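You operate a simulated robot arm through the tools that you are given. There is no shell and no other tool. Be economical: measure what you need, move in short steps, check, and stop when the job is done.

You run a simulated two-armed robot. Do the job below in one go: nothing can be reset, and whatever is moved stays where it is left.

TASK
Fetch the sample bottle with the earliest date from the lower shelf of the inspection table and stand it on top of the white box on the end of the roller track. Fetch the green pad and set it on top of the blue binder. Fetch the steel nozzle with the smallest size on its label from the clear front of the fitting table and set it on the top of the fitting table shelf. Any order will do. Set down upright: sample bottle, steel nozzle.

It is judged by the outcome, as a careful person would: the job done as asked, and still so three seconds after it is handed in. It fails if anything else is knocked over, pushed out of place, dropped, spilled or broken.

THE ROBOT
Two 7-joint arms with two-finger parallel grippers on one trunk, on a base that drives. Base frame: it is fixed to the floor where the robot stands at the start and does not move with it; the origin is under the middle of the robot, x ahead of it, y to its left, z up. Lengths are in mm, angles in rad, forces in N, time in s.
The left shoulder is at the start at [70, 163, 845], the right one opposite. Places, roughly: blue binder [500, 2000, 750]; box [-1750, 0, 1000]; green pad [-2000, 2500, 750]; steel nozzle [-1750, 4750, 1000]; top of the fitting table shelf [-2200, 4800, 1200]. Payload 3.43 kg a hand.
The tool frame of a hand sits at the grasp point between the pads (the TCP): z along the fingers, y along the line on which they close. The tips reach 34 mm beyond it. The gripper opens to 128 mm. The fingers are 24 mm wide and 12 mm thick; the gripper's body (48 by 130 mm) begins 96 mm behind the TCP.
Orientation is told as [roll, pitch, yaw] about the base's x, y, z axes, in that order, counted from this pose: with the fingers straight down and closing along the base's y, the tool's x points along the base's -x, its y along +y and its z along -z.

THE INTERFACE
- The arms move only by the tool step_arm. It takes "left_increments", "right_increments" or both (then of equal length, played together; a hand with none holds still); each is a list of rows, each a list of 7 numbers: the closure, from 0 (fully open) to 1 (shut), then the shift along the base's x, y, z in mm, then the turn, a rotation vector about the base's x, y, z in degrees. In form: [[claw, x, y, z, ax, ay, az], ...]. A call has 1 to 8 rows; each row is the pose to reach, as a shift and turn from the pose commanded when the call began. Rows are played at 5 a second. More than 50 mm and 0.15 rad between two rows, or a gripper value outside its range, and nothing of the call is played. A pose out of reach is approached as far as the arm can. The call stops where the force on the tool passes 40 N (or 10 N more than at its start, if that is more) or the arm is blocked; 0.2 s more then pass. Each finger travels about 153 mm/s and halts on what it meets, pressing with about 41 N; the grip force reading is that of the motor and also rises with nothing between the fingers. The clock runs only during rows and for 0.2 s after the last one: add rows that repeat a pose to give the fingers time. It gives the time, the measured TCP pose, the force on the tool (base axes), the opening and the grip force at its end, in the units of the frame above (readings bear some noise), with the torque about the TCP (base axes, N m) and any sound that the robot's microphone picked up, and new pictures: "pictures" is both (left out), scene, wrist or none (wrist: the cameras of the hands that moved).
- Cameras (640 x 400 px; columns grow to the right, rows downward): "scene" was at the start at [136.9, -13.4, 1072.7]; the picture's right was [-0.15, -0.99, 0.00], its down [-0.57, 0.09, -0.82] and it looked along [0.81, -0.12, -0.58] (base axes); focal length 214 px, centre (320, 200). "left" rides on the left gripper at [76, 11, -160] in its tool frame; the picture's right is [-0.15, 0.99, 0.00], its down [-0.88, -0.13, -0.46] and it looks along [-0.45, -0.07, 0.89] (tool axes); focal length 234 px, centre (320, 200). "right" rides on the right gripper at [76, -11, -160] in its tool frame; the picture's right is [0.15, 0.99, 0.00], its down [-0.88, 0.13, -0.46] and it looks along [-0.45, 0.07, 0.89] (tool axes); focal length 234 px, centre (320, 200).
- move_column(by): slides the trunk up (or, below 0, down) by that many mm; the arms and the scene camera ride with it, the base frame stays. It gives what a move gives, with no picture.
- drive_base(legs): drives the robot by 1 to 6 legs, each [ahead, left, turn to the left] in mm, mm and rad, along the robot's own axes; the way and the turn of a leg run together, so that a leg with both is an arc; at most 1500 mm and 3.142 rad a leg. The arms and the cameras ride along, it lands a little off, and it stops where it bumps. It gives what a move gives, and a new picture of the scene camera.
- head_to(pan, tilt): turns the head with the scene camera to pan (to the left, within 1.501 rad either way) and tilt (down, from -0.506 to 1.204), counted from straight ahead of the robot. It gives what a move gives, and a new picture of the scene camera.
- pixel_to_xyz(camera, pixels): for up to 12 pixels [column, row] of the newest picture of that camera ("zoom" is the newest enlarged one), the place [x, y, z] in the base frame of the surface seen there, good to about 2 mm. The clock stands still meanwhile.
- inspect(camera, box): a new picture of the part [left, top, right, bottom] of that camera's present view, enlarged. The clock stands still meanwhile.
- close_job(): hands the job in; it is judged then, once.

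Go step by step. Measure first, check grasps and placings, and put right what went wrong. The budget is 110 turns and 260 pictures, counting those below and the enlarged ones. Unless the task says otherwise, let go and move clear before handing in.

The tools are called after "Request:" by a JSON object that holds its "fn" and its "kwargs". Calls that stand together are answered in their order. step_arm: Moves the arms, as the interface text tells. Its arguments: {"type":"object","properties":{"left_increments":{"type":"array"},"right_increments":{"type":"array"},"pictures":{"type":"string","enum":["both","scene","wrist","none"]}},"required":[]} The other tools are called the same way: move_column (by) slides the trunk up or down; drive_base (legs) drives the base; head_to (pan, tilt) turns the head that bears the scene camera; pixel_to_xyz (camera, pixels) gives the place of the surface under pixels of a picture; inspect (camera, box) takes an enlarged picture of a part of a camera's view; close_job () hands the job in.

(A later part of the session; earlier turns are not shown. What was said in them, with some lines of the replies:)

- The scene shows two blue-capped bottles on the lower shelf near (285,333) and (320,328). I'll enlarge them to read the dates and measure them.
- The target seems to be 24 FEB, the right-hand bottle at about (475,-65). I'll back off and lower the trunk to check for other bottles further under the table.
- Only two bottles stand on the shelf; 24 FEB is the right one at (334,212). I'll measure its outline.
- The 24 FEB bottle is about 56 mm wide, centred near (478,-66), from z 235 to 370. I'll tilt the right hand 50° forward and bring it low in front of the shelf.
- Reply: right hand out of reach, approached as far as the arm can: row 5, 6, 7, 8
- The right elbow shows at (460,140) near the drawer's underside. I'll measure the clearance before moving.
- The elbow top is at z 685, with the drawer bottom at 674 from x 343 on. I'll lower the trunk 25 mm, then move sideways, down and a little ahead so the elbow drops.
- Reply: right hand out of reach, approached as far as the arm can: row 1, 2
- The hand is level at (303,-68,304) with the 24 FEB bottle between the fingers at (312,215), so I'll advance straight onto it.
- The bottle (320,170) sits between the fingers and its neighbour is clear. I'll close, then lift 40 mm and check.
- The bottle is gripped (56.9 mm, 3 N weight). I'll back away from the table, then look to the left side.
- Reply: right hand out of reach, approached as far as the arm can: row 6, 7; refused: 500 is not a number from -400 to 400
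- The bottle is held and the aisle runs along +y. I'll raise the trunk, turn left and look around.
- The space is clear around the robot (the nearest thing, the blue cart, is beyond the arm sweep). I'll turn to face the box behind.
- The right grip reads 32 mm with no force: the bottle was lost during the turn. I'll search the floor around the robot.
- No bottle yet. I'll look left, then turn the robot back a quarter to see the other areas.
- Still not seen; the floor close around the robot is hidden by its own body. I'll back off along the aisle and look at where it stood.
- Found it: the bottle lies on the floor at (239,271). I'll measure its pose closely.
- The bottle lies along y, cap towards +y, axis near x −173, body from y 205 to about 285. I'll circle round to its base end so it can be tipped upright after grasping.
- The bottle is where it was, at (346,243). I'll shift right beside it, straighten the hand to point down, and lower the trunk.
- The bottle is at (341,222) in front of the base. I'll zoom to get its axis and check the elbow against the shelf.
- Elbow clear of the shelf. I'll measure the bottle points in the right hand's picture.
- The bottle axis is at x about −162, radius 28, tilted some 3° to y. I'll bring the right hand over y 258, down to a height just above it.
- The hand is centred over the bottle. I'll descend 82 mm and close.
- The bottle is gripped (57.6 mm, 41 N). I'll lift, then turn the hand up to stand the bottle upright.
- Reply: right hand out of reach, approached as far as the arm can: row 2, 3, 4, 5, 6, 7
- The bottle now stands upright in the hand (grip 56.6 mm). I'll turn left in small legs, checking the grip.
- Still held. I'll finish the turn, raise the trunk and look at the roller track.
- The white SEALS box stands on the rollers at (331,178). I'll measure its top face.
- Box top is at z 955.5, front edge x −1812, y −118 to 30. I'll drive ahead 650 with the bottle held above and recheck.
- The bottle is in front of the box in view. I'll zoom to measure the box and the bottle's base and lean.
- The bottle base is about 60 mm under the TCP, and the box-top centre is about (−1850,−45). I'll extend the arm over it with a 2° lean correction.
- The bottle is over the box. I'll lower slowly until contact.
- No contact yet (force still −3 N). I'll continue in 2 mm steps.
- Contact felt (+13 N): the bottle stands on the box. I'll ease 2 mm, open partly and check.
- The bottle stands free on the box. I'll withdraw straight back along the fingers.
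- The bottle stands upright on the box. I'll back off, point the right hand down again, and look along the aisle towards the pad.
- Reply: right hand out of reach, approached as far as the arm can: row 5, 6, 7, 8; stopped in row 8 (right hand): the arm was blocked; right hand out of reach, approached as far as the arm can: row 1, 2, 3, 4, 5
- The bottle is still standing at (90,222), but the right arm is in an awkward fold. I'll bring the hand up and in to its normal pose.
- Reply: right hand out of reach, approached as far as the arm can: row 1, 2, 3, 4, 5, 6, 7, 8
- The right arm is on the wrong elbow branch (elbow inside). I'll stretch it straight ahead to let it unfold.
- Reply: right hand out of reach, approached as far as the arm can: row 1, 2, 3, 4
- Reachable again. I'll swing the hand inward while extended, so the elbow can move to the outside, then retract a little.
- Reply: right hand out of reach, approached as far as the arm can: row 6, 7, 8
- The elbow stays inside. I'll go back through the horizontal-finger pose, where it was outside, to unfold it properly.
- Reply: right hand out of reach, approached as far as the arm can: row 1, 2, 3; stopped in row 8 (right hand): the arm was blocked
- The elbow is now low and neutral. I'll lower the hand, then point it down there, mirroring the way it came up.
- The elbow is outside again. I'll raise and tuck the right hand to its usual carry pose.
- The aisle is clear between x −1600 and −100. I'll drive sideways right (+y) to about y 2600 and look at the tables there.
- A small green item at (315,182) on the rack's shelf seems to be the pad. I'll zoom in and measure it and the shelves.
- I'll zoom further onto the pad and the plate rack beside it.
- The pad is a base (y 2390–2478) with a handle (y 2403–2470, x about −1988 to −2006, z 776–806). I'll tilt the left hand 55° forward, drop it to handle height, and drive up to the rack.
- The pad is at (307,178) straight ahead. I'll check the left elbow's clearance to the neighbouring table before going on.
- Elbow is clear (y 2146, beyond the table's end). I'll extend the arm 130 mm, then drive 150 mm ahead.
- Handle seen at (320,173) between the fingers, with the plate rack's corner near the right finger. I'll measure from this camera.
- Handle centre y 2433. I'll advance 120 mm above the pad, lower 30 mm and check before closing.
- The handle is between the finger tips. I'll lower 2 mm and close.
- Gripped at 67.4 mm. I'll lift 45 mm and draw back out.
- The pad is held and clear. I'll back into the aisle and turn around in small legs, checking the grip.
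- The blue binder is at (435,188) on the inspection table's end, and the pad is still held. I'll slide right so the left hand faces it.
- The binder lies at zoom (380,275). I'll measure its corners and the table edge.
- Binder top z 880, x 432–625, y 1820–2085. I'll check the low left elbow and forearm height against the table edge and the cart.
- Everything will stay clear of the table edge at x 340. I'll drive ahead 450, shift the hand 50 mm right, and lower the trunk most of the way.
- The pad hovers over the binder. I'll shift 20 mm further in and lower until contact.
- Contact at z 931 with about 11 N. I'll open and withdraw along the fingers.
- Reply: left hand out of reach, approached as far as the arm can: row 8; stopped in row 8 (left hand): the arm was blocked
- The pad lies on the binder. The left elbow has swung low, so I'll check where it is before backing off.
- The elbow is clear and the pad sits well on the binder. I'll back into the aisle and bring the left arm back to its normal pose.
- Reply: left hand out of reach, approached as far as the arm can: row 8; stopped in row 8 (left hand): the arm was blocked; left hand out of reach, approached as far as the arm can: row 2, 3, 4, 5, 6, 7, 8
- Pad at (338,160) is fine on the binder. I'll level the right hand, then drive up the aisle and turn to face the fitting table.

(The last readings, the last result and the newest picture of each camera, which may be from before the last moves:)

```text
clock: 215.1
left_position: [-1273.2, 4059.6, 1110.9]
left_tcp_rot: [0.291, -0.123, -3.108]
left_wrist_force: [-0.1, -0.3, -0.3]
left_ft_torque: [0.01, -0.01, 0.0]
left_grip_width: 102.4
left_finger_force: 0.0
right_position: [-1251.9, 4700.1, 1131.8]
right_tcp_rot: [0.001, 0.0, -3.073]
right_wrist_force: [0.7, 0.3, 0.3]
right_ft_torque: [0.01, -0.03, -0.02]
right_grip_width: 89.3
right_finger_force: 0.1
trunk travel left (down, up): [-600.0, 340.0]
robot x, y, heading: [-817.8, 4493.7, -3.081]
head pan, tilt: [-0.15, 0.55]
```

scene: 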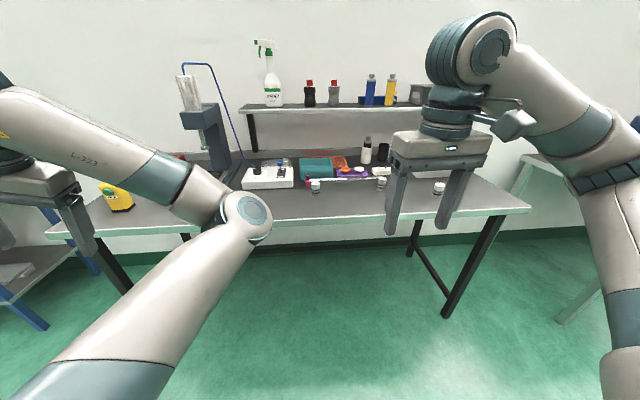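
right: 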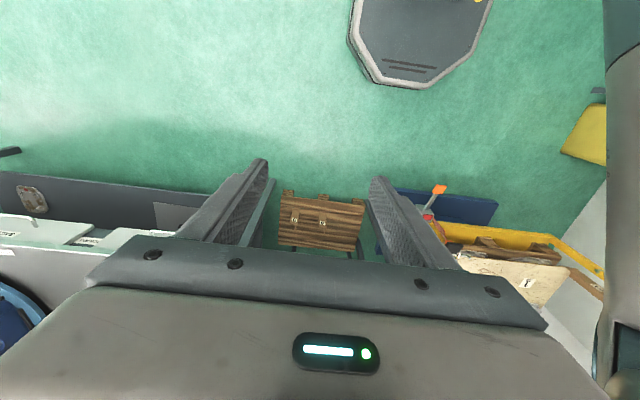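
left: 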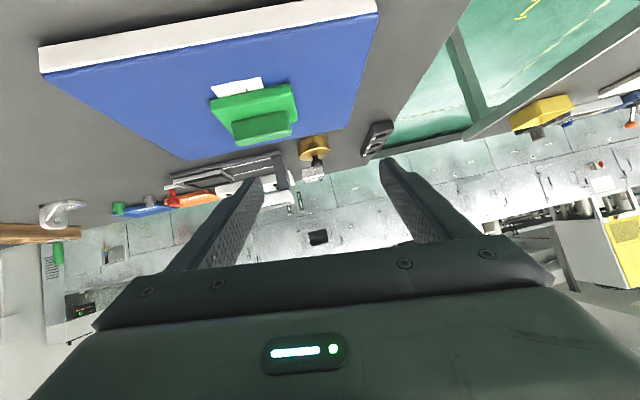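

Three small nozzles stand on the front of the table at (315,187), (382,184), (439,188). I'll zoom on each for its label.

Request:
{"fn": "inspect", "kwargs": {"camera": "scene", "box": [290, 150, 370, 200]}}

Request:
{"fn": "inspect", "kwargs": {"camera": "scene", "box": [360, 160, 460, 222]}}

Request:
{"fn": "pixel_to_xyz", "kwargs": {"camera": "scene", "pixels": [[315, 181], [315, 190], [382, 179], [382, 187], [439, 184], [439, 191], [350, 200], [350, 210], [300, 105], [370, 108], [345, 106], [420, 104]]}}

```text
8.00 times, centred on (330, 175) of scene
```

zoom: 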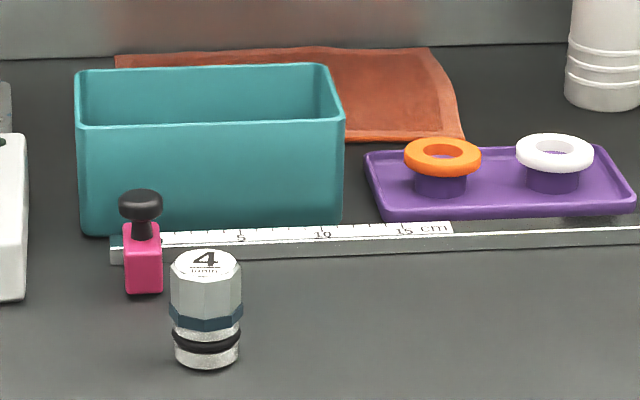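

```text
6.40 times, centred on (410, 191) of scene
```

zoom: 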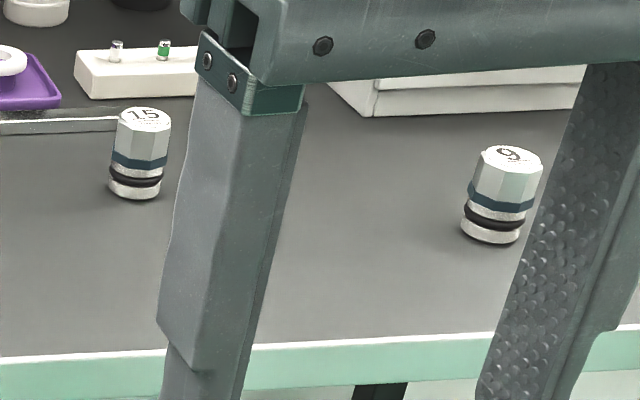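

```text
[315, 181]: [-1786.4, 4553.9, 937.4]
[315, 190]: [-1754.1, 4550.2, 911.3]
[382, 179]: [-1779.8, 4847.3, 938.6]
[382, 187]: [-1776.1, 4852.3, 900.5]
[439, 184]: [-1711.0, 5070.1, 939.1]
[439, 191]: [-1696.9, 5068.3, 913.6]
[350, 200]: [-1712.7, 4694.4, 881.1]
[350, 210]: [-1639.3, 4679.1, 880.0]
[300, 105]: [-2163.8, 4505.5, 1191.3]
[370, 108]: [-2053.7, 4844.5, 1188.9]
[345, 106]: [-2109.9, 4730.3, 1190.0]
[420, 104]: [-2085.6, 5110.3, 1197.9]
```

Labels read 4, "1.5 or 15", and 9, so I need a sharper look at the middle one, and at what the right hand hides.

Request:
{"fn": "inspect", "kwargs": {"camera": "scene", "box": [374, 174, 390, 184]}}

Request:
{"fn": "inspect", "kwargs": {"camera": "scene", "box": [307, 177, 323, 187]}}

Request:
{"fn": "inspect", "kwargs": {"camera": "scene", "box": [431, 179, 447, 189]}}

```text
16.00 times, centred on (382, 179) of scene
```

zoom: 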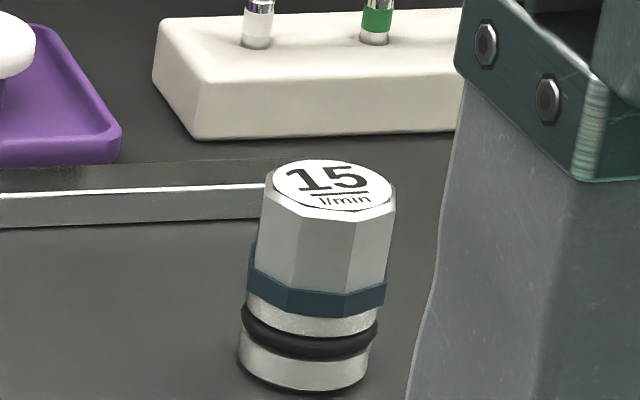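

```text
16.00 times, centred on (315, 182) of scene
```

zoom: 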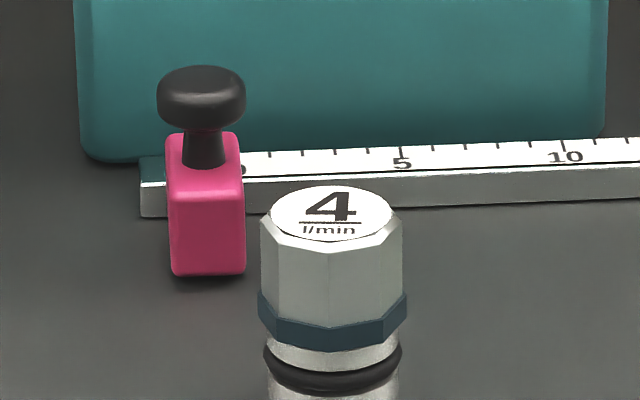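

```text
16.00 times, centred on (439, 184) of scene
```

zoom: 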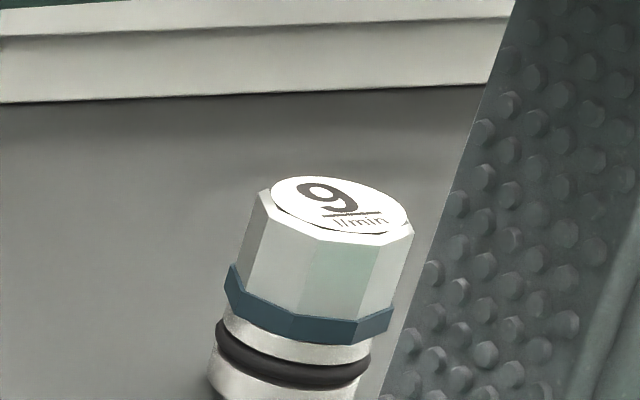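

Sizes are 4, 15 and 9 l/min, so the target is the "4" at (315,187). I'll measure it, the pink stamp behind it, and the shelf.

Request:
{"fn": "inspect", "kwargs": {"camera": "scene", "box": [299, 168, 331, 200]}}

Request:
{"fn": "pixel_to_xyz", "kwargs": {"camera": "zoom", "pixels": [[320, 190], [260, 200], [390, 200], [325, 300], [275, 290], [375, 290], [270, 360], [325, 385], [180, 170], [180, 240], [215, 240], [130, 235]]}}

Request:
{"fn": "inspect", "kwargs": {"camera": "scene", "box": [230, 60, 450, 198]}}

Request:
{"fn": "pixel_to_xyz", "kwargs": {"camera": "zoom", "pixels": [[160, 133], [190, 133], [355, 127], [355, 133], [355, 121], [355, 116], [330, 130], [440, 120], [300, 128], [100, 138], [70, 138], [230, 300]]}}

```text
12.50 times, centred on (315, 184) of scene
```

zoom: 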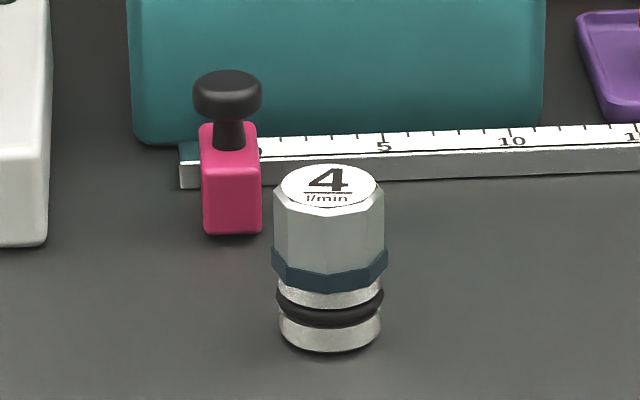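

```text
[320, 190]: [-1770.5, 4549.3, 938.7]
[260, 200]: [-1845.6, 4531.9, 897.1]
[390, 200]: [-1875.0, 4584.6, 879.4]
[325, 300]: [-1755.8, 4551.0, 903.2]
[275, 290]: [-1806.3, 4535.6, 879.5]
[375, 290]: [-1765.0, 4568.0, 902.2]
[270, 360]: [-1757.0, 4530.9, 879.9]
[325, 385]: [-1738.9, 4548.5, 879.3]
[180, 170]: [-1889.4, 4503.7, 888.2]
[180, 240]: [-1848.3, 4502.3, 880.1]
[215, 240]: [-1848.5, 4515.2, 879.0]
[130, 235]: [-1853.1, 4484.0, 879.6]
```

```text
2.90 times, centred on (340, 129) of scene
```

zoom: 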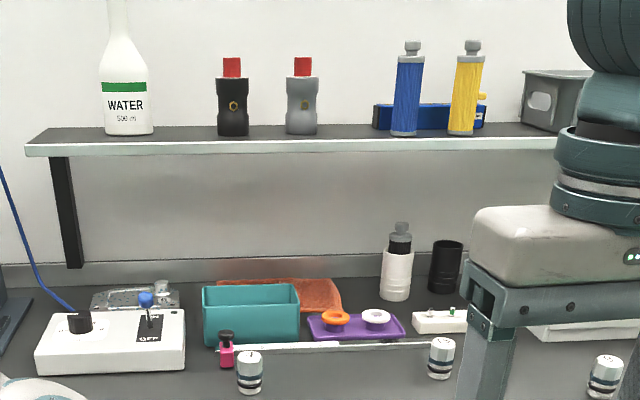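

```text
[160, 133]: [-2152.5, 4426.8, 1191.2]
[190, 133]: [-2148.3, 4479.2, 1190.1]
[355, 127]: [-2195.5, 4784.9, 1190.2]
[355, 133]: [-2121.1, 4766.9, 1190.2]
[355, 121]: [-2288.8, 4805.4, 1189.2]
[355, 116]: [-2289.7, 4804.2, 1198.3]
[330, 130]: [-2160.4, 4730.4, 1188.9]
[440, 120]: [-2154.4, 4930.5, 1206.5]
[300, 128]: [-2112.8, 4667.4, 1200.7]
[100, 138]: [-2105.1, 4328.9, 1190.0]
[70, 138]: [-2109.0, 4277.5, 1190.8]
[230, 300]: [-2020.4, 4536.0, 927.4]
```

The "4" nozzle's axis is at (−1772, 4549), z 880–938, about 38 mm wide; the shelf top is z 1190 with a free place near y 4765. I'll check how low the folded left arm sits before closing in.

Request:
{"fn": "pixel_to_xyz", "kwargs": {"camera": "scene", "pixels": [[245, 215], [235, 240], [265, 235], [190, 190], [150, 180], [110, 205], [60, 225], [115, 190], [205, 115], [350, 217], [480, 212]]}}

```text
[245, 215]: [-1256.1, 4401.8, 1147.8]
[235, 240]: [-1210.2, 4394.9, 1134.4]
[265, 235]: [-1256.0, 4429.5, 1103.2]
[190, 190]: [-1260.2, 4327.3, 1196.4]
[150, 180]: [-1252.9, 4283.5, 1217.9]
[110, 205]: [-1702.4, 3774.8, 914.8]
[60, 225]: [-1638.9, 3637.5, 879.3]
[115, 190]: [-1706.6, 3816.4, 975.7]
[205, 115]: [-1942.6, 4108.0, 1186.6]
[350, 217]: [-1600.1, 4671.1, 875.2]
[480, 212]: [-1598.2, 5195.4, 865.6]
```

The left arm stays above z 1060, well over the table items. I'll square the heading, tilt the right hand 60° forward and lower it to pick height.

Request:
{"fn": "drive_base", "kwargs": {"legs": [[0, 0, -0.06]]}}

Request:
{"fn": "step_arm", "kwargs": {"right_increments": [[0.45, -12, 0, -20, 0, 7.5, 0], [0.45, -24, 0, -40, 0, 15, 0], [0.45, -36, 0, -60, 0, 22.5, 0], [0.45, -48, 0, -80, 0, 30, 0], [0.45, -60, 0, -100, 0, 37.5, 0], [0.45, -72, 0, -120, 0, 45, 0], [0.45, -84, 0, -140, 0, 52.5, 0], [0.45, -96, 0, -160, 0, 60, 0]], "pictures": "scene"}}

```text
clock: 216.0
left_position: [-1298.1, 4089.3, 1111.5]
left_tcp_rot: [0.291, -0.12, 3.114]
left_wrist_force: [0.0, -0.2, -0.2]
left_ft_torque: [-0.05, -0.01, -0.01]
left_grip_width: 102.4
left_finger_force: 0.0
right_position: [-1239.2, 4725.4, 1132.0]
right_tcp_rot: [-0.002, -0.001, -3.133]
right_wrist_force: [-0.7, 0.9, -0.5]
right_ft_torque: [0.0, 0.0, 0.0]
right_grip_width: 89.5
right_finger_force: 0.1
trunk travel left (down, up): [-600.0, 340.0]
robot x, y, heading: [-820.7, 4496.6, 3.143]
head pan, tilt: [-0.15, 0.55]
```

scene: 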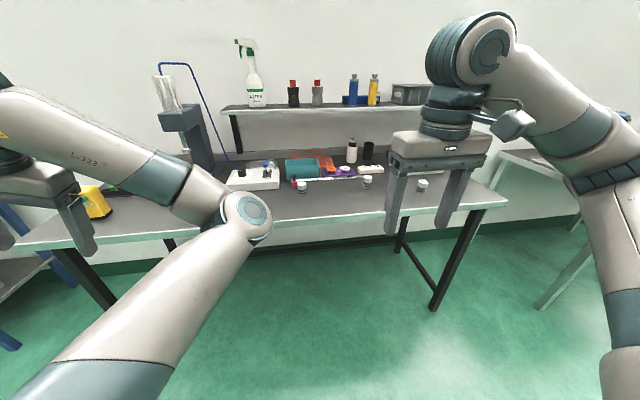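

```text
clock: 217.8
left_position: [-1299.4, 4089.6, 1111.1]
left_tcp_rot: [0.294, -0.121, 3.114]
left_wrist_force: [0.2, 0.2, 0.3]
left_ft_torque: [0.0, 0.0, 0.01]
left_grip_width: 102.7
left_finger_force: 0.1
right_position: [-1403.9, 4726.8, 967.4]
right_tcp_rot: [-0.015, -1.047, -3.125]
right_wrist_force: [-0.4, -0.5, -0.1]
right_ft_torque: [0.02, -0.03, -0.01]
right_grip_width: 70.5
right_finger_force: 0.1
right hand out of reach, approached as far as the arm can: row 5, 6, 7, 8
trunk travel left (down, up): [-600.0, 340.0]
robot x, y, heading: [-819.0, 4496.0, 3.141]
head pan, tilt: [-0.15, 0.55]
```

scene: 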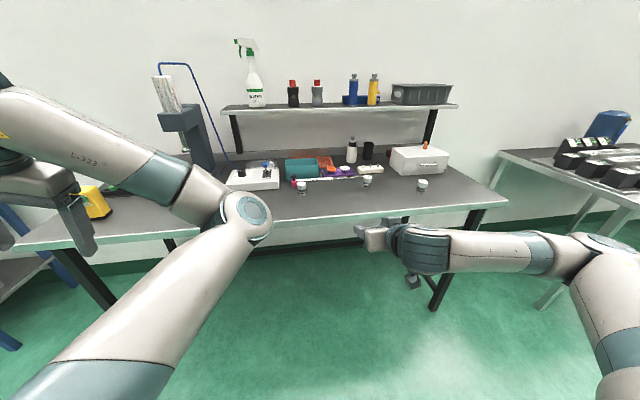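

Only three nozzles are there, and the right hand is ready at (390,240). I'll shift the base left 120 and ahead 260, stopping short of the nozzle.

Request:
{"fn": "drive_base", "kwargs": {"legs": [[0, 120, 0], [240, 0, 0]]}}

Request:
{"fn": "step_arm", "kwargs": {"right_increments": [[0.45, 0, -20, 0, 0, 0, 0], [0.45, 0, -40, 0, 0, 0, 0], [0.45, -10, -58, 0, 0, 0, 0]], "pictures": "both"}}

```text
clock: 220.4
left_position: [-1543.2, 3971.4, 1110.8]
left_tcp_rot: [0.291, -0.119, 3.113]
left_wrist_force: [0.0, 0.3, -0.5]
left_ft_torque: [0.02, -0.01, 0.01]
left_grip_width: 102.4
left_finger_force: 0.1
right_position: [-1645.9, 4608.1, 967.2]
right_tcp_rot: [-0.015, -1.047, -3.128]
right_wrist_force: [0.3, 0.1, 0.4]
right_ft_torque: [0.01, 0.02, -0.05]
right_grip_width: 70.4
right_finger_force: 0.0
trunk travel left (down, up): [-600.0, 340.0]
robot x, y, heading: [-1063.5, 4373.6, 3.137]
head pan, tilt: [-0.15, 0.55]
```

scene: 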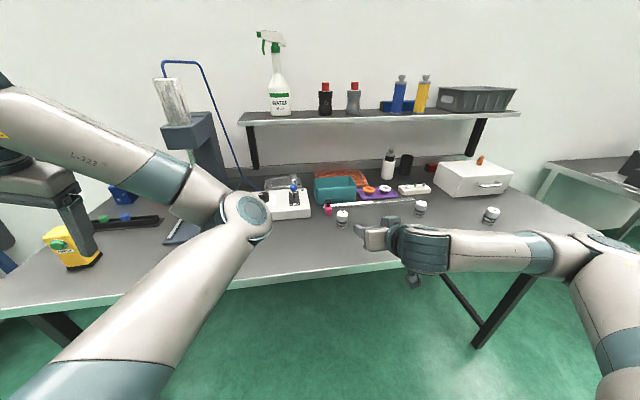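

```text
clock: 221.2
left_position: [-1542.7, 3969.6, 1111.2]
left_tcp_rot: [0.29, -0.12, 3.112]
left_wrist_force: [-0.6, 0.7, 0.0]
left_ft_torque: [0.0, -0.01, -0.02]
left_grip_width: 102.2
left_finger_force: 0.1
right_position: [-1656.1, 4548.1, 967.8]
right_tcp_rot: [-0.017, -1.047, -3.127]
right_wrist_force: [-0.6, 0.4, -1.4]
right_ft_torque: [-0.01, 0.0, 0.01]
right_grip_width: 70.4
right_finger_force: 0.0
trunk travel left (down, up): [-600.0, 340.0]
robot x, y, heading: [-1061.0, 4373.8, 3.143]
head pan, tilt: [-0.15, 0.55]
```

scene: 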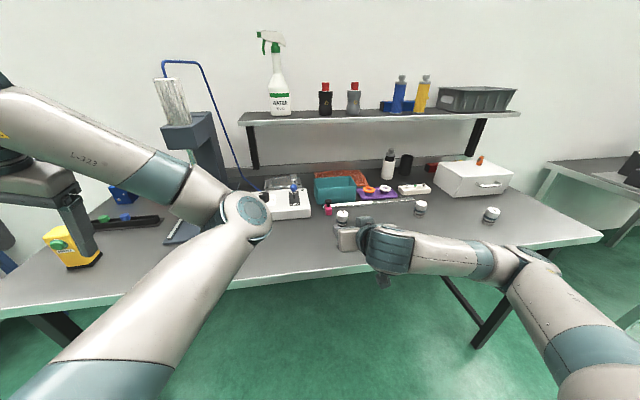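
right: 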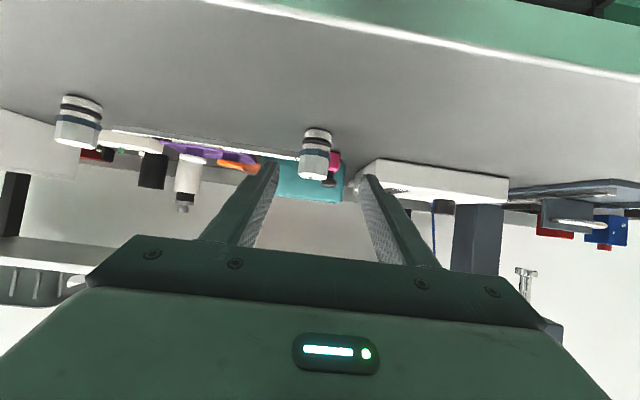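

The nozzle shows at (316,155) in the right hand's view, between the fingers. I'll confirm its position.

Request:
{"fn": "pixel_to_xyz", "kwargs": {"camera": "right", "pixels": [[303, 150], [329, 153], [316, 152], [316, 140], [314, 170], [306, 135], [328, 138], [339, 160]]}}

Request:
{"fn": "pixel_to_xyz", "kwargs": {"camera": "scene", "pixels": [[342, 212], [342, 220], [338, 218], [346, 218]]}}

```text
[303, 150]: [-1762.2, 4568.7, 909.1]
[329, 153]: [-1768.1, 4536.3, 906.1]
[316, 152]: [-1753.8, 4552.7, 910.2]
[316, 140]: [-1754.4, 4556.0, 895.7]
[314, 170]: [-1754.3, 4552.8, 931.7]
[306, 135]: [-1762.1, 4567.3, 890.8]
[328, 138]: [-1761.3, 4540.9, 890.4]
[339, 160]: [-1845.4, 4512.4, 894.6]
```

```text
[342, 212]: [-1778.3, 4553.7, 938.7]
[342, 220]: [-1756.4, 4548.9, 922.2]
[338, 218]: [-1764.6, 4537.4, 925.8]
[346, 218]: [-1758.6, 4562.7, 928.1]
```

Nozzle centre (−1773, 4552). I'll lower to z 913 in front of it and slide in 110 mm with the fingers open 70 mm.

Request:
{"fn": "step_arm", "kwargs": {"right_increments": [[0.45, 0, 4, -30, 0, 0, 0], [0.45, 0, 4, -54, 0, 0, 0], [0.45, -35, 4, -54, 0, 0, 0], [0.45, -70, 4, -54, 0, 0, 0], [0.45, -95, 4, -54, 0, 0, 0], [0.45, -110, 4, -54, 0, 0, 0], [0.45, -110, 4, -54, 0, 0, 0]], "pictures": "both"}}

```text
clock: 222.8
left_position: [-1542.7, 3969.5, 1110.9]
left_tcp_rot: [0.292, -0.122, 3.112]
left_wrist_force: [-0.5, -0.6, 0.1]
left_ft_torque: [-0.03, 0.0, 0.01]
left_grip_width: 102.4
left_finger_force: 0.1
right_position: [-1767.6, 4553.8, 914.5]
right_tcp_rot: [-0.016, -1.047, -3.126]
right_wrist_force: [-0.4, -0.4, 0.0]
right_ft_torque: [-0.02, 0.01, -0.04]
right_grip_width: 70.5
right_finger_force: 0.1
trunk travel left (down, up): [-600.0, 340.0]
robot x, y, heading: [-1061.1, 4373.2, 3.135]
head pan, tilt: [-0.15, 0.55]
```

scene: 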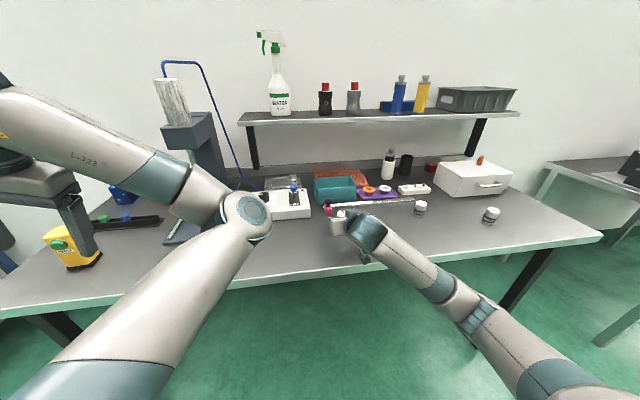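
right: 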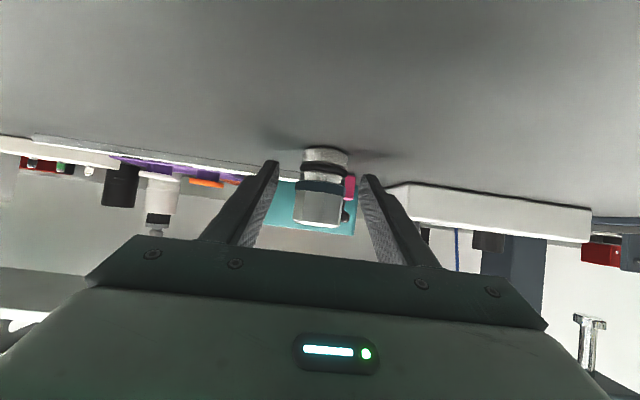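

The nozzle is between the fingers. I'll close and lift 60 mm.

Request:
{"fn": "step_arm", "kwargs": {"right_increments": [[0.6, 0, 0, 0, 0, 0, 0], [0.85, 0, 0, 0, 0, 0, 0], [0.9, 0, 0, 0, 0, 0, 0], [0.9, 0, 0, 0, 0, 0, 0], [0.9, 0, 0, 25, 0, 0, 0], [0.9, 0, 0, 60, 0, 0, 0]], "pictures": "wrist"}}

```text
clock: 224.2
left_position: [-1542.4, 3969.7, 1110.6]
left_tcp_rot: [0.29, -0.123, 3.11]
left_wrist_force: [-0.2, 0.6, -0.8]
left_ft_torque: [0.02, -0.01, -0.02]
left_grip_width: 102.5
left_finger_force: 0.0
right_position: [-1766.1, 4554.7, 973.4]
right_tcp_rot: [-0.017, -1.048, -3.125]
right_wrist_force: [0.6, 0.5, -1.6]
right_ft_torque: [0.0, -0.04, 0.01]
right_grip_width: 36.6
right_finger_force: 40.9
trunk travel left (down, up): [-600.0, 340.0]
robot x, y, heading: [-1062.0, 4371.9, 3.133]
head pan, tilt: [-0.15, 0.55]
```

right: 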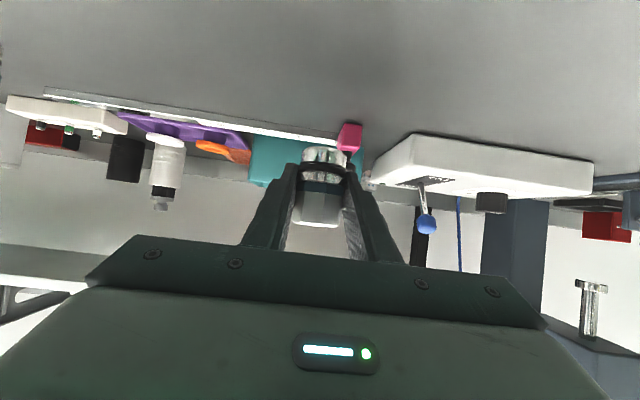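

The nozzle is held (36.6 mm). I'll raise the trunk 300 mm, shift the base right 210 and look.

Request:
{"fn": "move_column", "kwargs": {"by": 300}}

Request:
{"fn": "drive_base", "kwargs": {"legs": [[0, -105, 0], [0, -105, 0]]}}

Request:
{"fn": "drive_base", "kwargs": {"legs": [[100, 0, 0], [80, 0, 0]]}}

```text
clock: 227.2
left_position: [-1541.9, 3971.7, 1410.5]
left_tcp_rot: [0.291, -0.124, 3.113]
left_wrist_force: [-0.6, -1.1, 0.1]
left_ft_torque: [0.0, -0.01, 0.02]
left_grip_width: 102.4
left_finger_force: 0.1
right_position: [-1766.5, 4555.4, 1273.3]
right_tcp_rot: [-0.017, -1.048, -3.127]
right_wrist_force: [0.2, 0.3, -1.6]
right_ft_torque: [-0.05, -0.05, 0.01]
right_grip_width: 36.6
right_finger_force: 40.6
trunk travel left (down, up): [-900.0, 40.0]
robot x, y, heading: [-1059.4, 4371.2, 3.138]
head pan, tilt: [-0.15, 0.55]
```

```text
clock: 229.1
left_position: [-1541.4, 4174.4, 1409.2]
left_tcp_rot: [0.29, -0.121, 3.112]
left_wrist_force: [0.3, -0.5, -0.7]
left_ft_torque: [-0.01, -0.01, -0.04]
left_grip_width: 102.5
left_finger_force: 0.0
right_position: [-1765.9, 4759.0, 1273.6]
right_tcp_rot: [-0.017, -1.045, -3.123]
right_wrist_force: [-0.6, -0.6, -1.5]
right_ft_torque: [0.01, 0.0, 0.01]
right_grip_width: 36.7
right_finger_force: 41.4
trunk travel left (down, up): [-900.0, 40.0]
robot x, y, heading: [-1057.8, 4582.7, 3.136]
head pan, tilt: [-0.15, 0.55]
```

scene: 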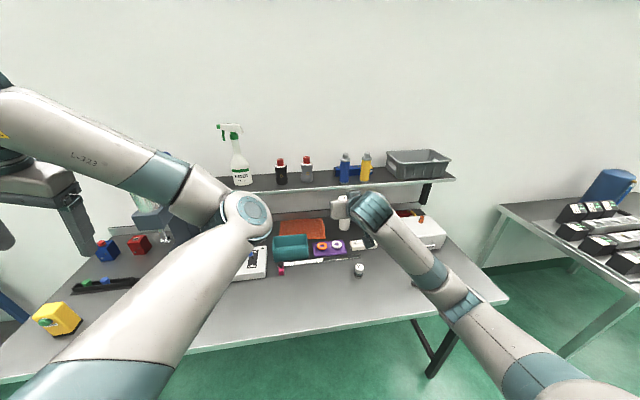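

```text
clock: 231.0
left_position: [-1714.7, 4175.1, 1413.5]
left_tcp_rot: [0.292, -0.128, 3.115]
left_wrist_force: [0.7, 0.6, -0.4]
left_ft_torque: [0.02, 0.07, 0.0]
left_grip_width: 102.4
left_finger_force: 0.0
right_position: [-1941.2, 4760.0, 1277.2]
right_tcp_rot: [-0.015, -1.052, -3.121]
right_wrist_force: [1.9, -0.3, -0.9]
right_ft_torque: [-0.01, 0.0, -0.02]
right_grip_width: 36.1
right_finger_force: 41.4
trunk travel left (down, up): [-900.0, 40.0]
robot x, y, heading: [-1239.6, 4584.5, -3.141]
head pan, tilt: [-0.15, 0.55]
```

scene: 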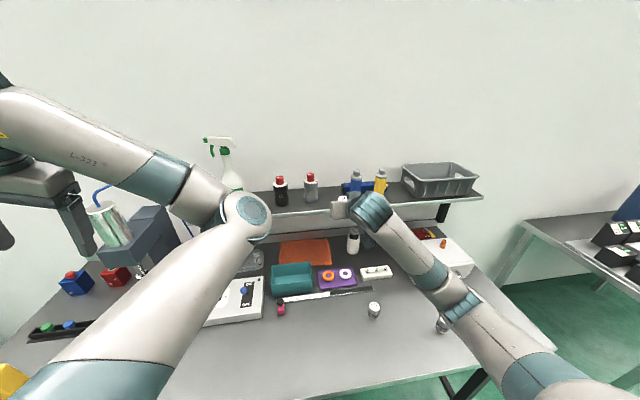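

The hand readings rose about 4 mm, so I'll re-read, and zoom on the shelf place between the grey and blue bottles.

Request:
{"fn": "head_to", "kwargs": {"pan": -0.15, "tilt": 0.65}}

Request:
{"fn": "inspect", "kwargs": {"camera": "scene", "box": [270, 110, 430, 210]}}

Request:
{"fn": "pixel_to_xyz", "kwargs": {"camera": "zoom", "pixels": [[170, 180], [200, 180], [220, 180], [220, 190], [240, 170], [220, 200], [150, 205], [260, 160], [345, 170], [305, 165], [300, 185]]}}

```text
clock: 231.6
left_position: [-1719.9, 4176.1, 1412.0]
left_tcp_rot: [0.293, -0.122, 3.118]
left_wrist_force: [-0.4, 0.1, 0.3]
left_ft_torque: [0.0, -0.01, 0.02]
left_grip_width: 102.5
left_finger_force: 0.0
right_position: [-1946.1, 4760.4, 1274.3]
right_tcp_rot: [-0.015, -1.047, -3.123]
right_wrist_force: [-0.6, -0.3, -1.2]
right_ft_torque: [0.01, -0.02, 0.03]
right_grip_width: 36.5
right_finger_force: 40.8
trunk travel left (down, up): [-900.0, 40.0]
robot x, y, heading: [-1240.3, 4580.8, -3.146]
head pan, tilt: [-0.15, 0.649]
```

scene: 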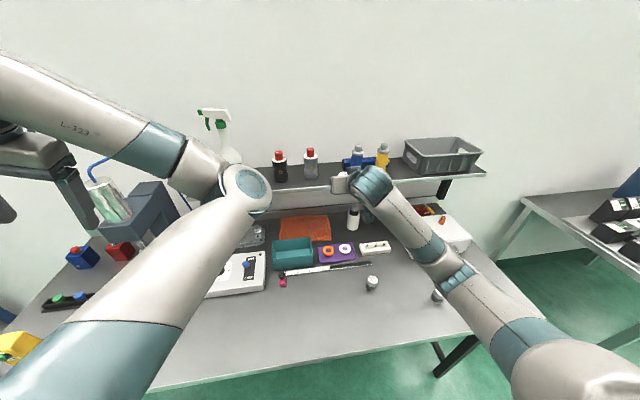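

```text
4.00 times, centred on (350, 160) of scene
```

zoom: 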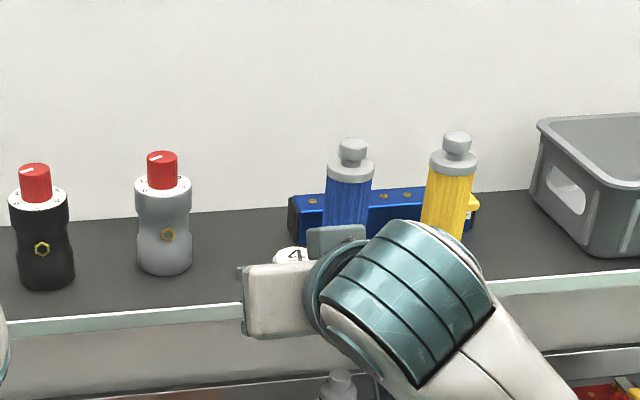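

```text
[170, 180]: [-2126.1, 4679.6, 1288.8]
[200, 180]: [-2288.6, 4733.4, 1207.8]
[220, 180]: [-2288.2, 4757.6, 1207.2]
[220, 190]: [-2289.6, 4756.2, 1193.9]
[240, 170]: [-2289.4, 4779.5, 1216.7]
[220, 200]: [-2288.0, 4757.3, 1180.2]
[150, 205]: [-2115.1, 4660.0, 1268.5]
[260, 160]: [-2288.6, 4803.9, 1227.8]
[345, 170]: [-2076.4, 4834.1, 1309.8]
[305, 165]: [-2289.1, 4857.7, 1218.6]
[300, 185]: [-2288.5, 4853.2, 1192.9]
```

The gap between grey and blue bottles holds the spot. I'll measure the shelf's front edge and the bottles' near sides.

Request:
{"fn": "pixel_to_xyz", "kwargs": {"camera": "zoom", "pixels": [[200, 305], [200, 298], [200, 280], [190, 260], [190, 220], [165, 272], [328, 215], [345, 220], [330, 190], [290, 255], [210, 240], [230, 303]]}}

```text
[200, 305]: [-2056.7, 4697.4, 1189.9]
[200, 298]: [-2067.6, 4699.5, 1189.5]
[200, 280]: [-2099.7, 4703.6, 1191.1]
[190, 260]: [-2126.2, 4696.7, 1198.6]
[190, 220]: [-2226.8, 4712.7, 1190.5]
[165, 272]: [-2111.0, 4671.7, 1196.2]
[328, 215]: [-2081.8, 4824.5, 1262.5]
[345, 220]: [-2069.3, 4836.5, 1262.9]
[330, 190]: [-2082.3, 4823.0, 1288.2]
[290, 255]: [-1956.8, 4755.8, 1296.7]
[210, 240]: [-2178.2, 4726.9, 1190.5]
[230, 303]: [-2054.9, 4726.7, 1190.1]
```

Front edge x −2050; free gap y 4697–4815. I'll extend 140 mm over the shelf, then lower slowly to contact.

Request:
{"fn": "step_arm", "kwargs": {"right_increments": [[0.9, -35, -1, 0, 0, 0, 0], [0.9, -70, -2, 0, 0, 0, 0], [0.9, -105, -3, 0, 0, 0, 0], [0.9, -140, -4, 0, 0, 0, 0], [0.9, -140, -4, -20, 0, 0, 0], [0.9, -140, -4, -35, 0, 0, 0], [0.9, -140, -4, -40, 0, 0, 0]], "pictures": "both"}}

Request:
{"fn": "inspect", "kwargs": {"camera": "scene", "box": [270, 110, 430, 210]}}

```text
clock: 233.2
left_position: [-1720.7, 4176.6, 1410.7]
left_tcp_rot: [0.291, -0.123, 3.115]
left_wrist_force: [-0.2, 0.0, -0.5]
left_ft_torque: [0.0, 0.01, -0.01]
left_grip_width: 102.7
left_finger_force: 0.0
right_position: [-2088.0, 4756.1, 1232.0]
right_tcp_rot: [-0.016, -1.048, -3.123]
right_wrist_force: [-0.2, -0.4, -1.3]
right_ft_torque: [-0.01, 0.01, -0.06]
right_grip_width: 36.4
right_finger_force: 41.5
trunk travel left (down, up): [-900.0, 40.0]
robot x, y, heading: [-1240.9, 4583.0, -3.139]
head pan, tilt: [-0.15, 0.649]
```

scene: 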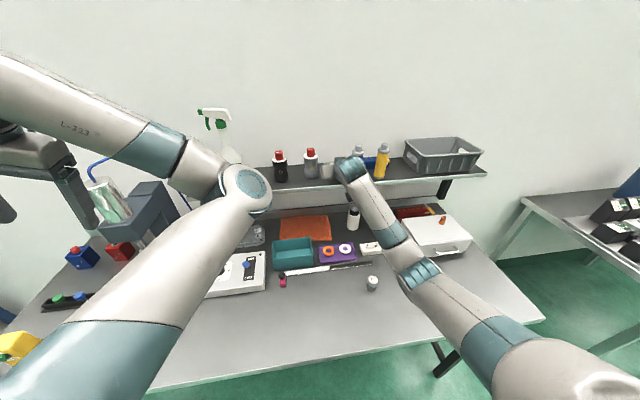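
right: 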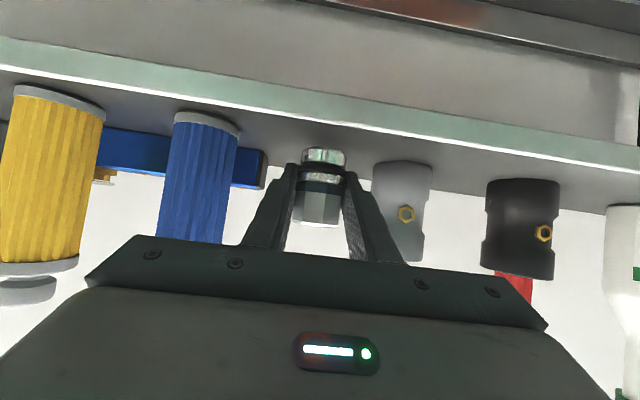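

```text
4.00 times, centred on (350, 160) of scene
```

zoom: 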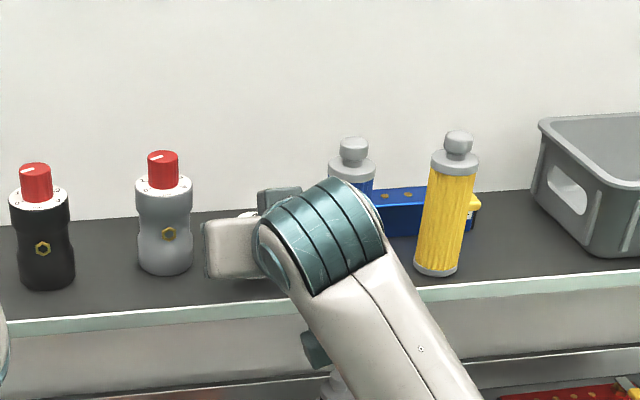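

The nozzle is over the shelf with bottles clear on both sides. I'll lower in 2 mm steps to contact.

Request:
{"fn": "step_arm", "kwargs": {"right_increments": [[0.9, 0, 0, -3, 0, 0, 0], [0.9, 0, 0, -5, 0, 0, 0], [0.9, 0, 0, -7, 0, 0, 0], [0.9, 0, 0, -8, 0, 0, 0]], "pictures": "wrist"}}

```text
clock: 234.2
left_position: [-1721.7, 4176.5, 1411.1]
left_tcp_rot: [0.292, -0.122, 3.116]
left_wrist_force: [-0.6, 0.6, 0.3]
left_ft_torque: [0.0, 0.02, 0.01]
left_grip_width: 102.3
left_finger_force: 0.1
right_position: [-2086.4, 4755.8, 1223.7]
right_tcp_rot: [-0.014, -1.047, -3.122]
right_wrist_force: [-0.2, 0.8, -1.7]
right_ft_torque: [0.04, 0.04, 0.04]
right_grip_width: 36.6
right_finger_force: 41.1
trunk travel left (down, up): [-900.0, 40.0]
robot x, y, heading: [-1242.1, 4585.6, -3.141]
head pan, tilt: [-0.15, 0.649]
```

right: 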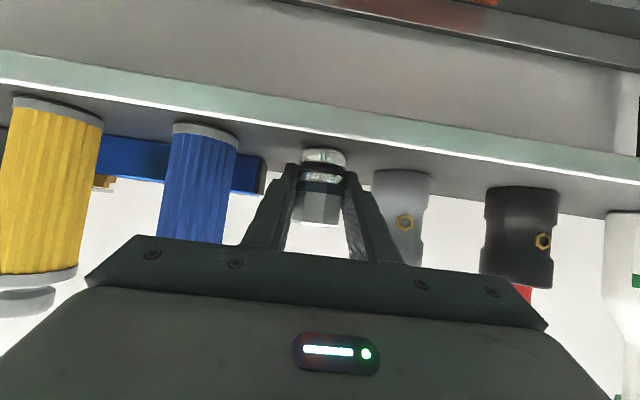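

No contact yet; a few more millimetres.

Request:
{"fn": "step_arm", "kwargs": {"right_increments": [[0.9, 0, 0, -1, 0, 0, 0], [0.9, 0, 0, -2, 0, 0, 0], [0.9, 0, 0, -3, 0, 0, 0]], "pictures": "wrist"}}

Request:
{"fn": "inspect", "kwargs": {"camera": "right", "box": [240, 110, 400, 210]}}

```text
clock: 235.0
left_position: [-1719.9, 4176.1, 1411.3]
left_tcp_rot: [0.292, -0.121, 3.115]
left_wrist_force: [-0.5, -0.5, -0.1]
left_ft_torque: [0.01, 0.0, 0.01]
left_grip_width: 102.2
left_finger_force: 0.0
right_position: [-2086.0, 4755.2, 1224.3]
right_tcp_rot: [-0.014, -1.052, -3.124]
right_wrist_force: [-5.0, -0.1, 9.3]
right_ft_torque: [-0.14, 0.14, -0.04]
right_grip_width: 36.3
right_finger_force: 40.9
trunk travel left (down, up): [-900.0, 40.0]
robot x, y, heading: [-1238.9, 4577.5, -3.143]
head pan, tilt: [-0.15, 0.649]
```

right: 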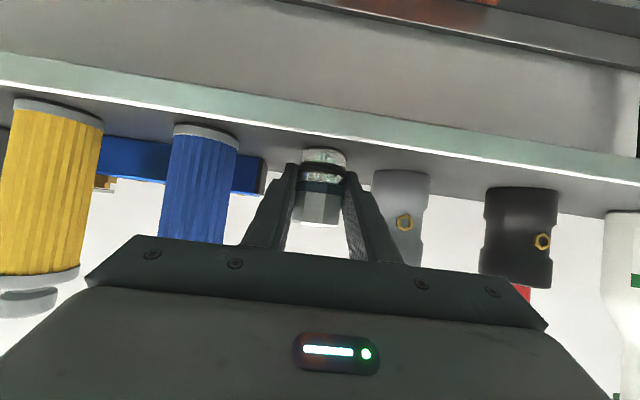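

```text
4.00 times, centred on (320, 160) of right
```

zoom: 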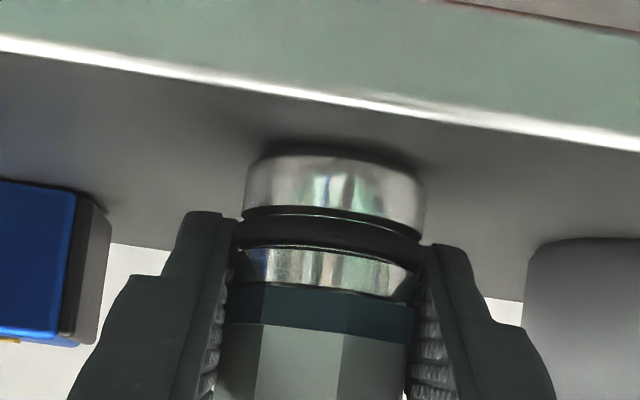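

Contact felt at z 1224. I'll ease off, open to about 58 mm only, and look.

Request:
{"fn": "step_arm", "kwargs": {"right_increments": [[0.9, 0, 0, 1.5, 0, 0, 0], [0.75, 0, 0, 2, 0, 0, 0], [0.55, 0, 0, 2, 0, 0, 0], [0.55, 0, 0, 2, 0, 0, 0]], "pictures": "wrist"}}

```text
clock: 236.0
left_position: [-1720.7, 4175.7, 1410.9]
left_tcp_rot: [0.292, -0.122, 3.116]
left_wrist_force: [1.0, -0.2, -0.5]
left_ft_torque: [-0.03, -0.01, 0.01]
left_grip_width: 102.6
left_finger_force: 0.0
right_position: [-2086.1, 4756.4, 1223.9]
right_tcp_rot: [-0.015, -1.048, -3.121]
right_wrist_force: [-0.3, -0.3, 0.5]
right_ft_torque: [0.02, -0.01, -0.01]
right_grip_width: 57.9
right_finger_force: 0.1
trunk travel left (down, up): [-900.0, 40.0]
robot x, y, heading: [-1240.5, 4578.5, -3.145]
head pan, tilt: [-0.15, 0.649]
```

right: 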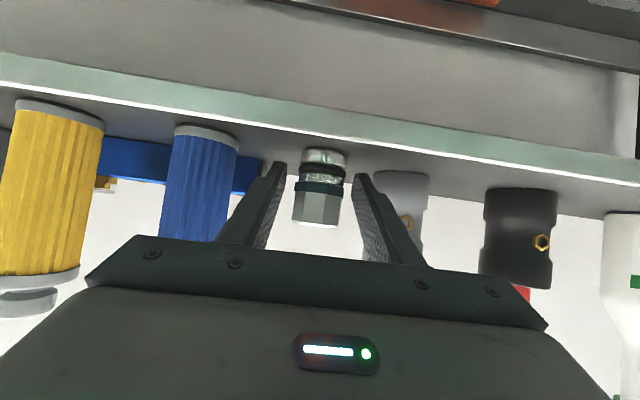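

The nozzle stands free. I'll withdraw straight back.

Request:
{"fn": "step_arm", "kwargs": {"right_increments": [[0.55, 25, 0, 3, 0, 0, 0], [0.55, 55, 0, 8, 0, 0, 0], [0.55, 90, 0, 20, 0, 0, 0], [0.55, 125, 0, 35, 0, 0, 0], [0.55, 160, 0, 50, 0, 0, 0]], "pictures": "both"}}

Request:
{"fn": "inspect", "kwargs": {"camera": "scene", "box": [270, 110, 430, 210]}}

```text
clock: 237.2
left_position: [-1720.1, 4174.7, 1411.8]
left_tcp_rot: [0.291, -0.124, 3.116]
left_wrist_force: [0.0, 0.2, -0.5]
left_ft_torque: [0.0, 0.01, 0.02]
left_grip_width: 102.5
left_finger_force: 0.1
right_position: [-1927.3, 4756.9, 1273.3]
right_tcp_rot: [-0.016, -1.049, -3.122]
right_wrist_force: [0.7, 0.1, -0.4]
right_ft_torque: [-0.01, -0.01, 0.02]
right_grip_width: 57.6
right_finger_force: 0.1
trunk travel left (down, up): [-900.0, 40.0]
robot x, y, heading: [-1243.2, 4582.3, -3.146]
head pan, tilt: [-0.15, 0.649]
```

scene: 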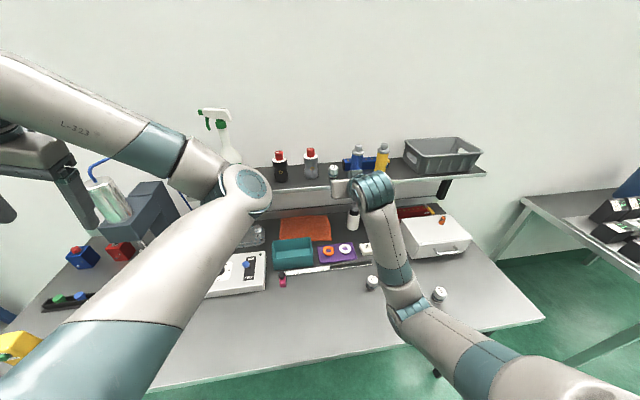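
right: 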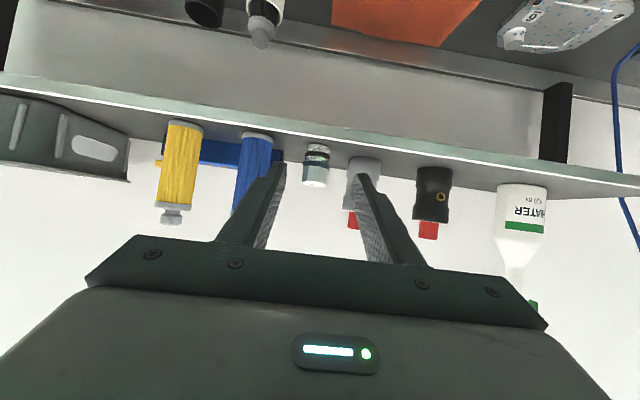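

```text
4.00 times, centred on (350, 160) of scene
```

zoom: 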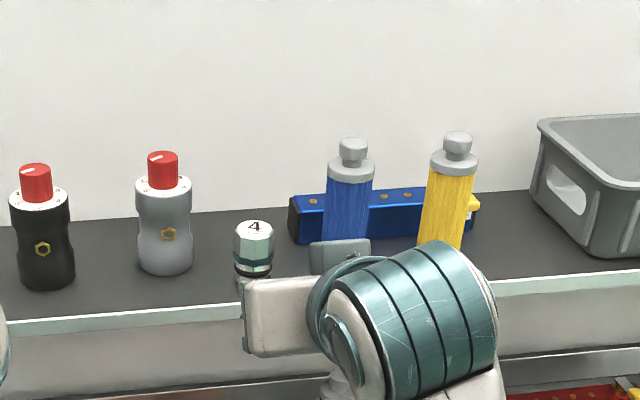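

All three items are in place; the nozzle stands upright on the shelf. I'll back away from the table and verify nothing was disturbed.

Request:
{"fn": "drive_base", "kwargs": {"legs": [[-450, 0, 0]]}}

Request:
{"fn": "head_to", "kwargs": {"pan": -0.1, "tilt": 0.5}}

Request:
{"fn": "inspect", "kwargs": {"camera": "scene", "box": [220, 110, 500, 285]}}

```text
clock: 239.9
left_position: [-1286.3, 4176.9, 1411.8]
left_tcp_rot: [0.292, -0.119, 3.114]
left_wrist_force: [0.0, 0.2, 0.8]
left_ft_torque: [0.0, 0.0, -0.02]
left_grip_width: 102.4
left_finger_force: 0.1
right_position: [-1492.4, 4756.1, 1272.2]
right_tcp_rot: [-0.016, -1.048, -3.124]
right_wrist_force: [0.2, 1.0, 0.2]
right_ft_torque: [-0.02, -0.01, -0.01]
right_grip_width: 57.4
right_finger_force: 0.0
trunk travel left (down, up): [-900.0, 40.0]
robot x, y, heading: [-802.3, 4581.9, 3.139]
head pan, tilt: [-0.15, 0.649]
```

scene: 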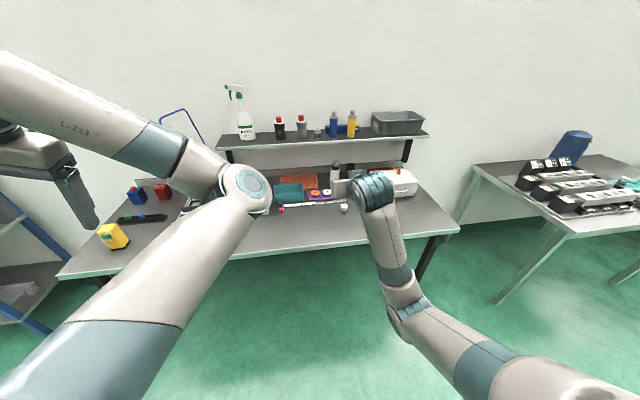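

```text
clock: 240.6
left_position: [-1286.4, 4176.8, 1412.4]
left_tcp_rot: [0.291, -0.123, 3.116]
left_wrist_force: [-0.5, -1.0, -0.4]
left_ft_torque: [0.0, 0.03, -0.02]
left_grip_width: 102.4
left_finger_force: 0.0
right_position: [-1490.6, 4757.7, 1273.4]
right_tcp_rot: [-0.017, -1.047, -3.124]
right_wrist_force: [-0.7, 1.2, -0.3]
right_ft_torque: [-0.02, 0.0, 0.0]
right_grip_width: 57.6
right_finger_force: 0.1
trunk travel left (down, up): [-900.0, 40.0]
robot x, y, heading: [-806.1, 4582.3, 3.139]
head pan, tilt: [-0.099, 0.499]
```

scene: 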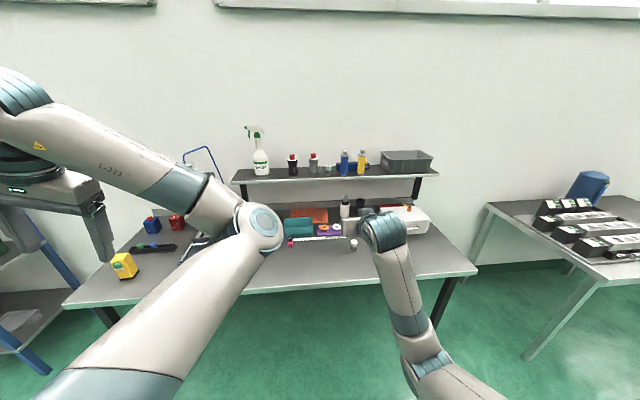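

```text
2.29 times, centred on (360, 198) of scene
```

zoom: 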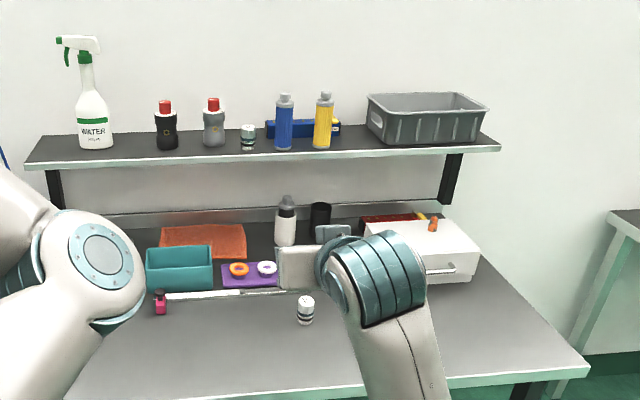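

The "4" nozzle stands upright on the shelf, the hands are clear, and the 9 nozzle, hidden behind the forearm here, was standing in the previous view. I last saw the bottle upright on the box and the pad on the binder, so I'm handing in.

Request:
{"fn": "close_job", "kwargs": {}}

```text
The job is handed in.
```

I've handed the job in with all three items placed, but I dropped the sample bottle on the floor once along the way.

- **Sample bottle:** the 24 FEB bottle is the earliest of the two; the other is 03 MAR. It slipped out of the gripper during a turn. I picked it up, saw no damage, and stood it upright on the white box, where I last saw it standing.
- **Green pad:** it lies on top of the blue binder.
- **Steel nozzle:** the "4 l/min" one is the smallest of the three (4, 9 and 15). It stands upright on the fitting table shelf, between the grey and blue bottles.

Nothing else looked knocked over or moved. In the final view my right forearm hid the 9 nozzle, but it was standing in the view just before. I did not go back for a last look at the bottle or the pad before handing in.
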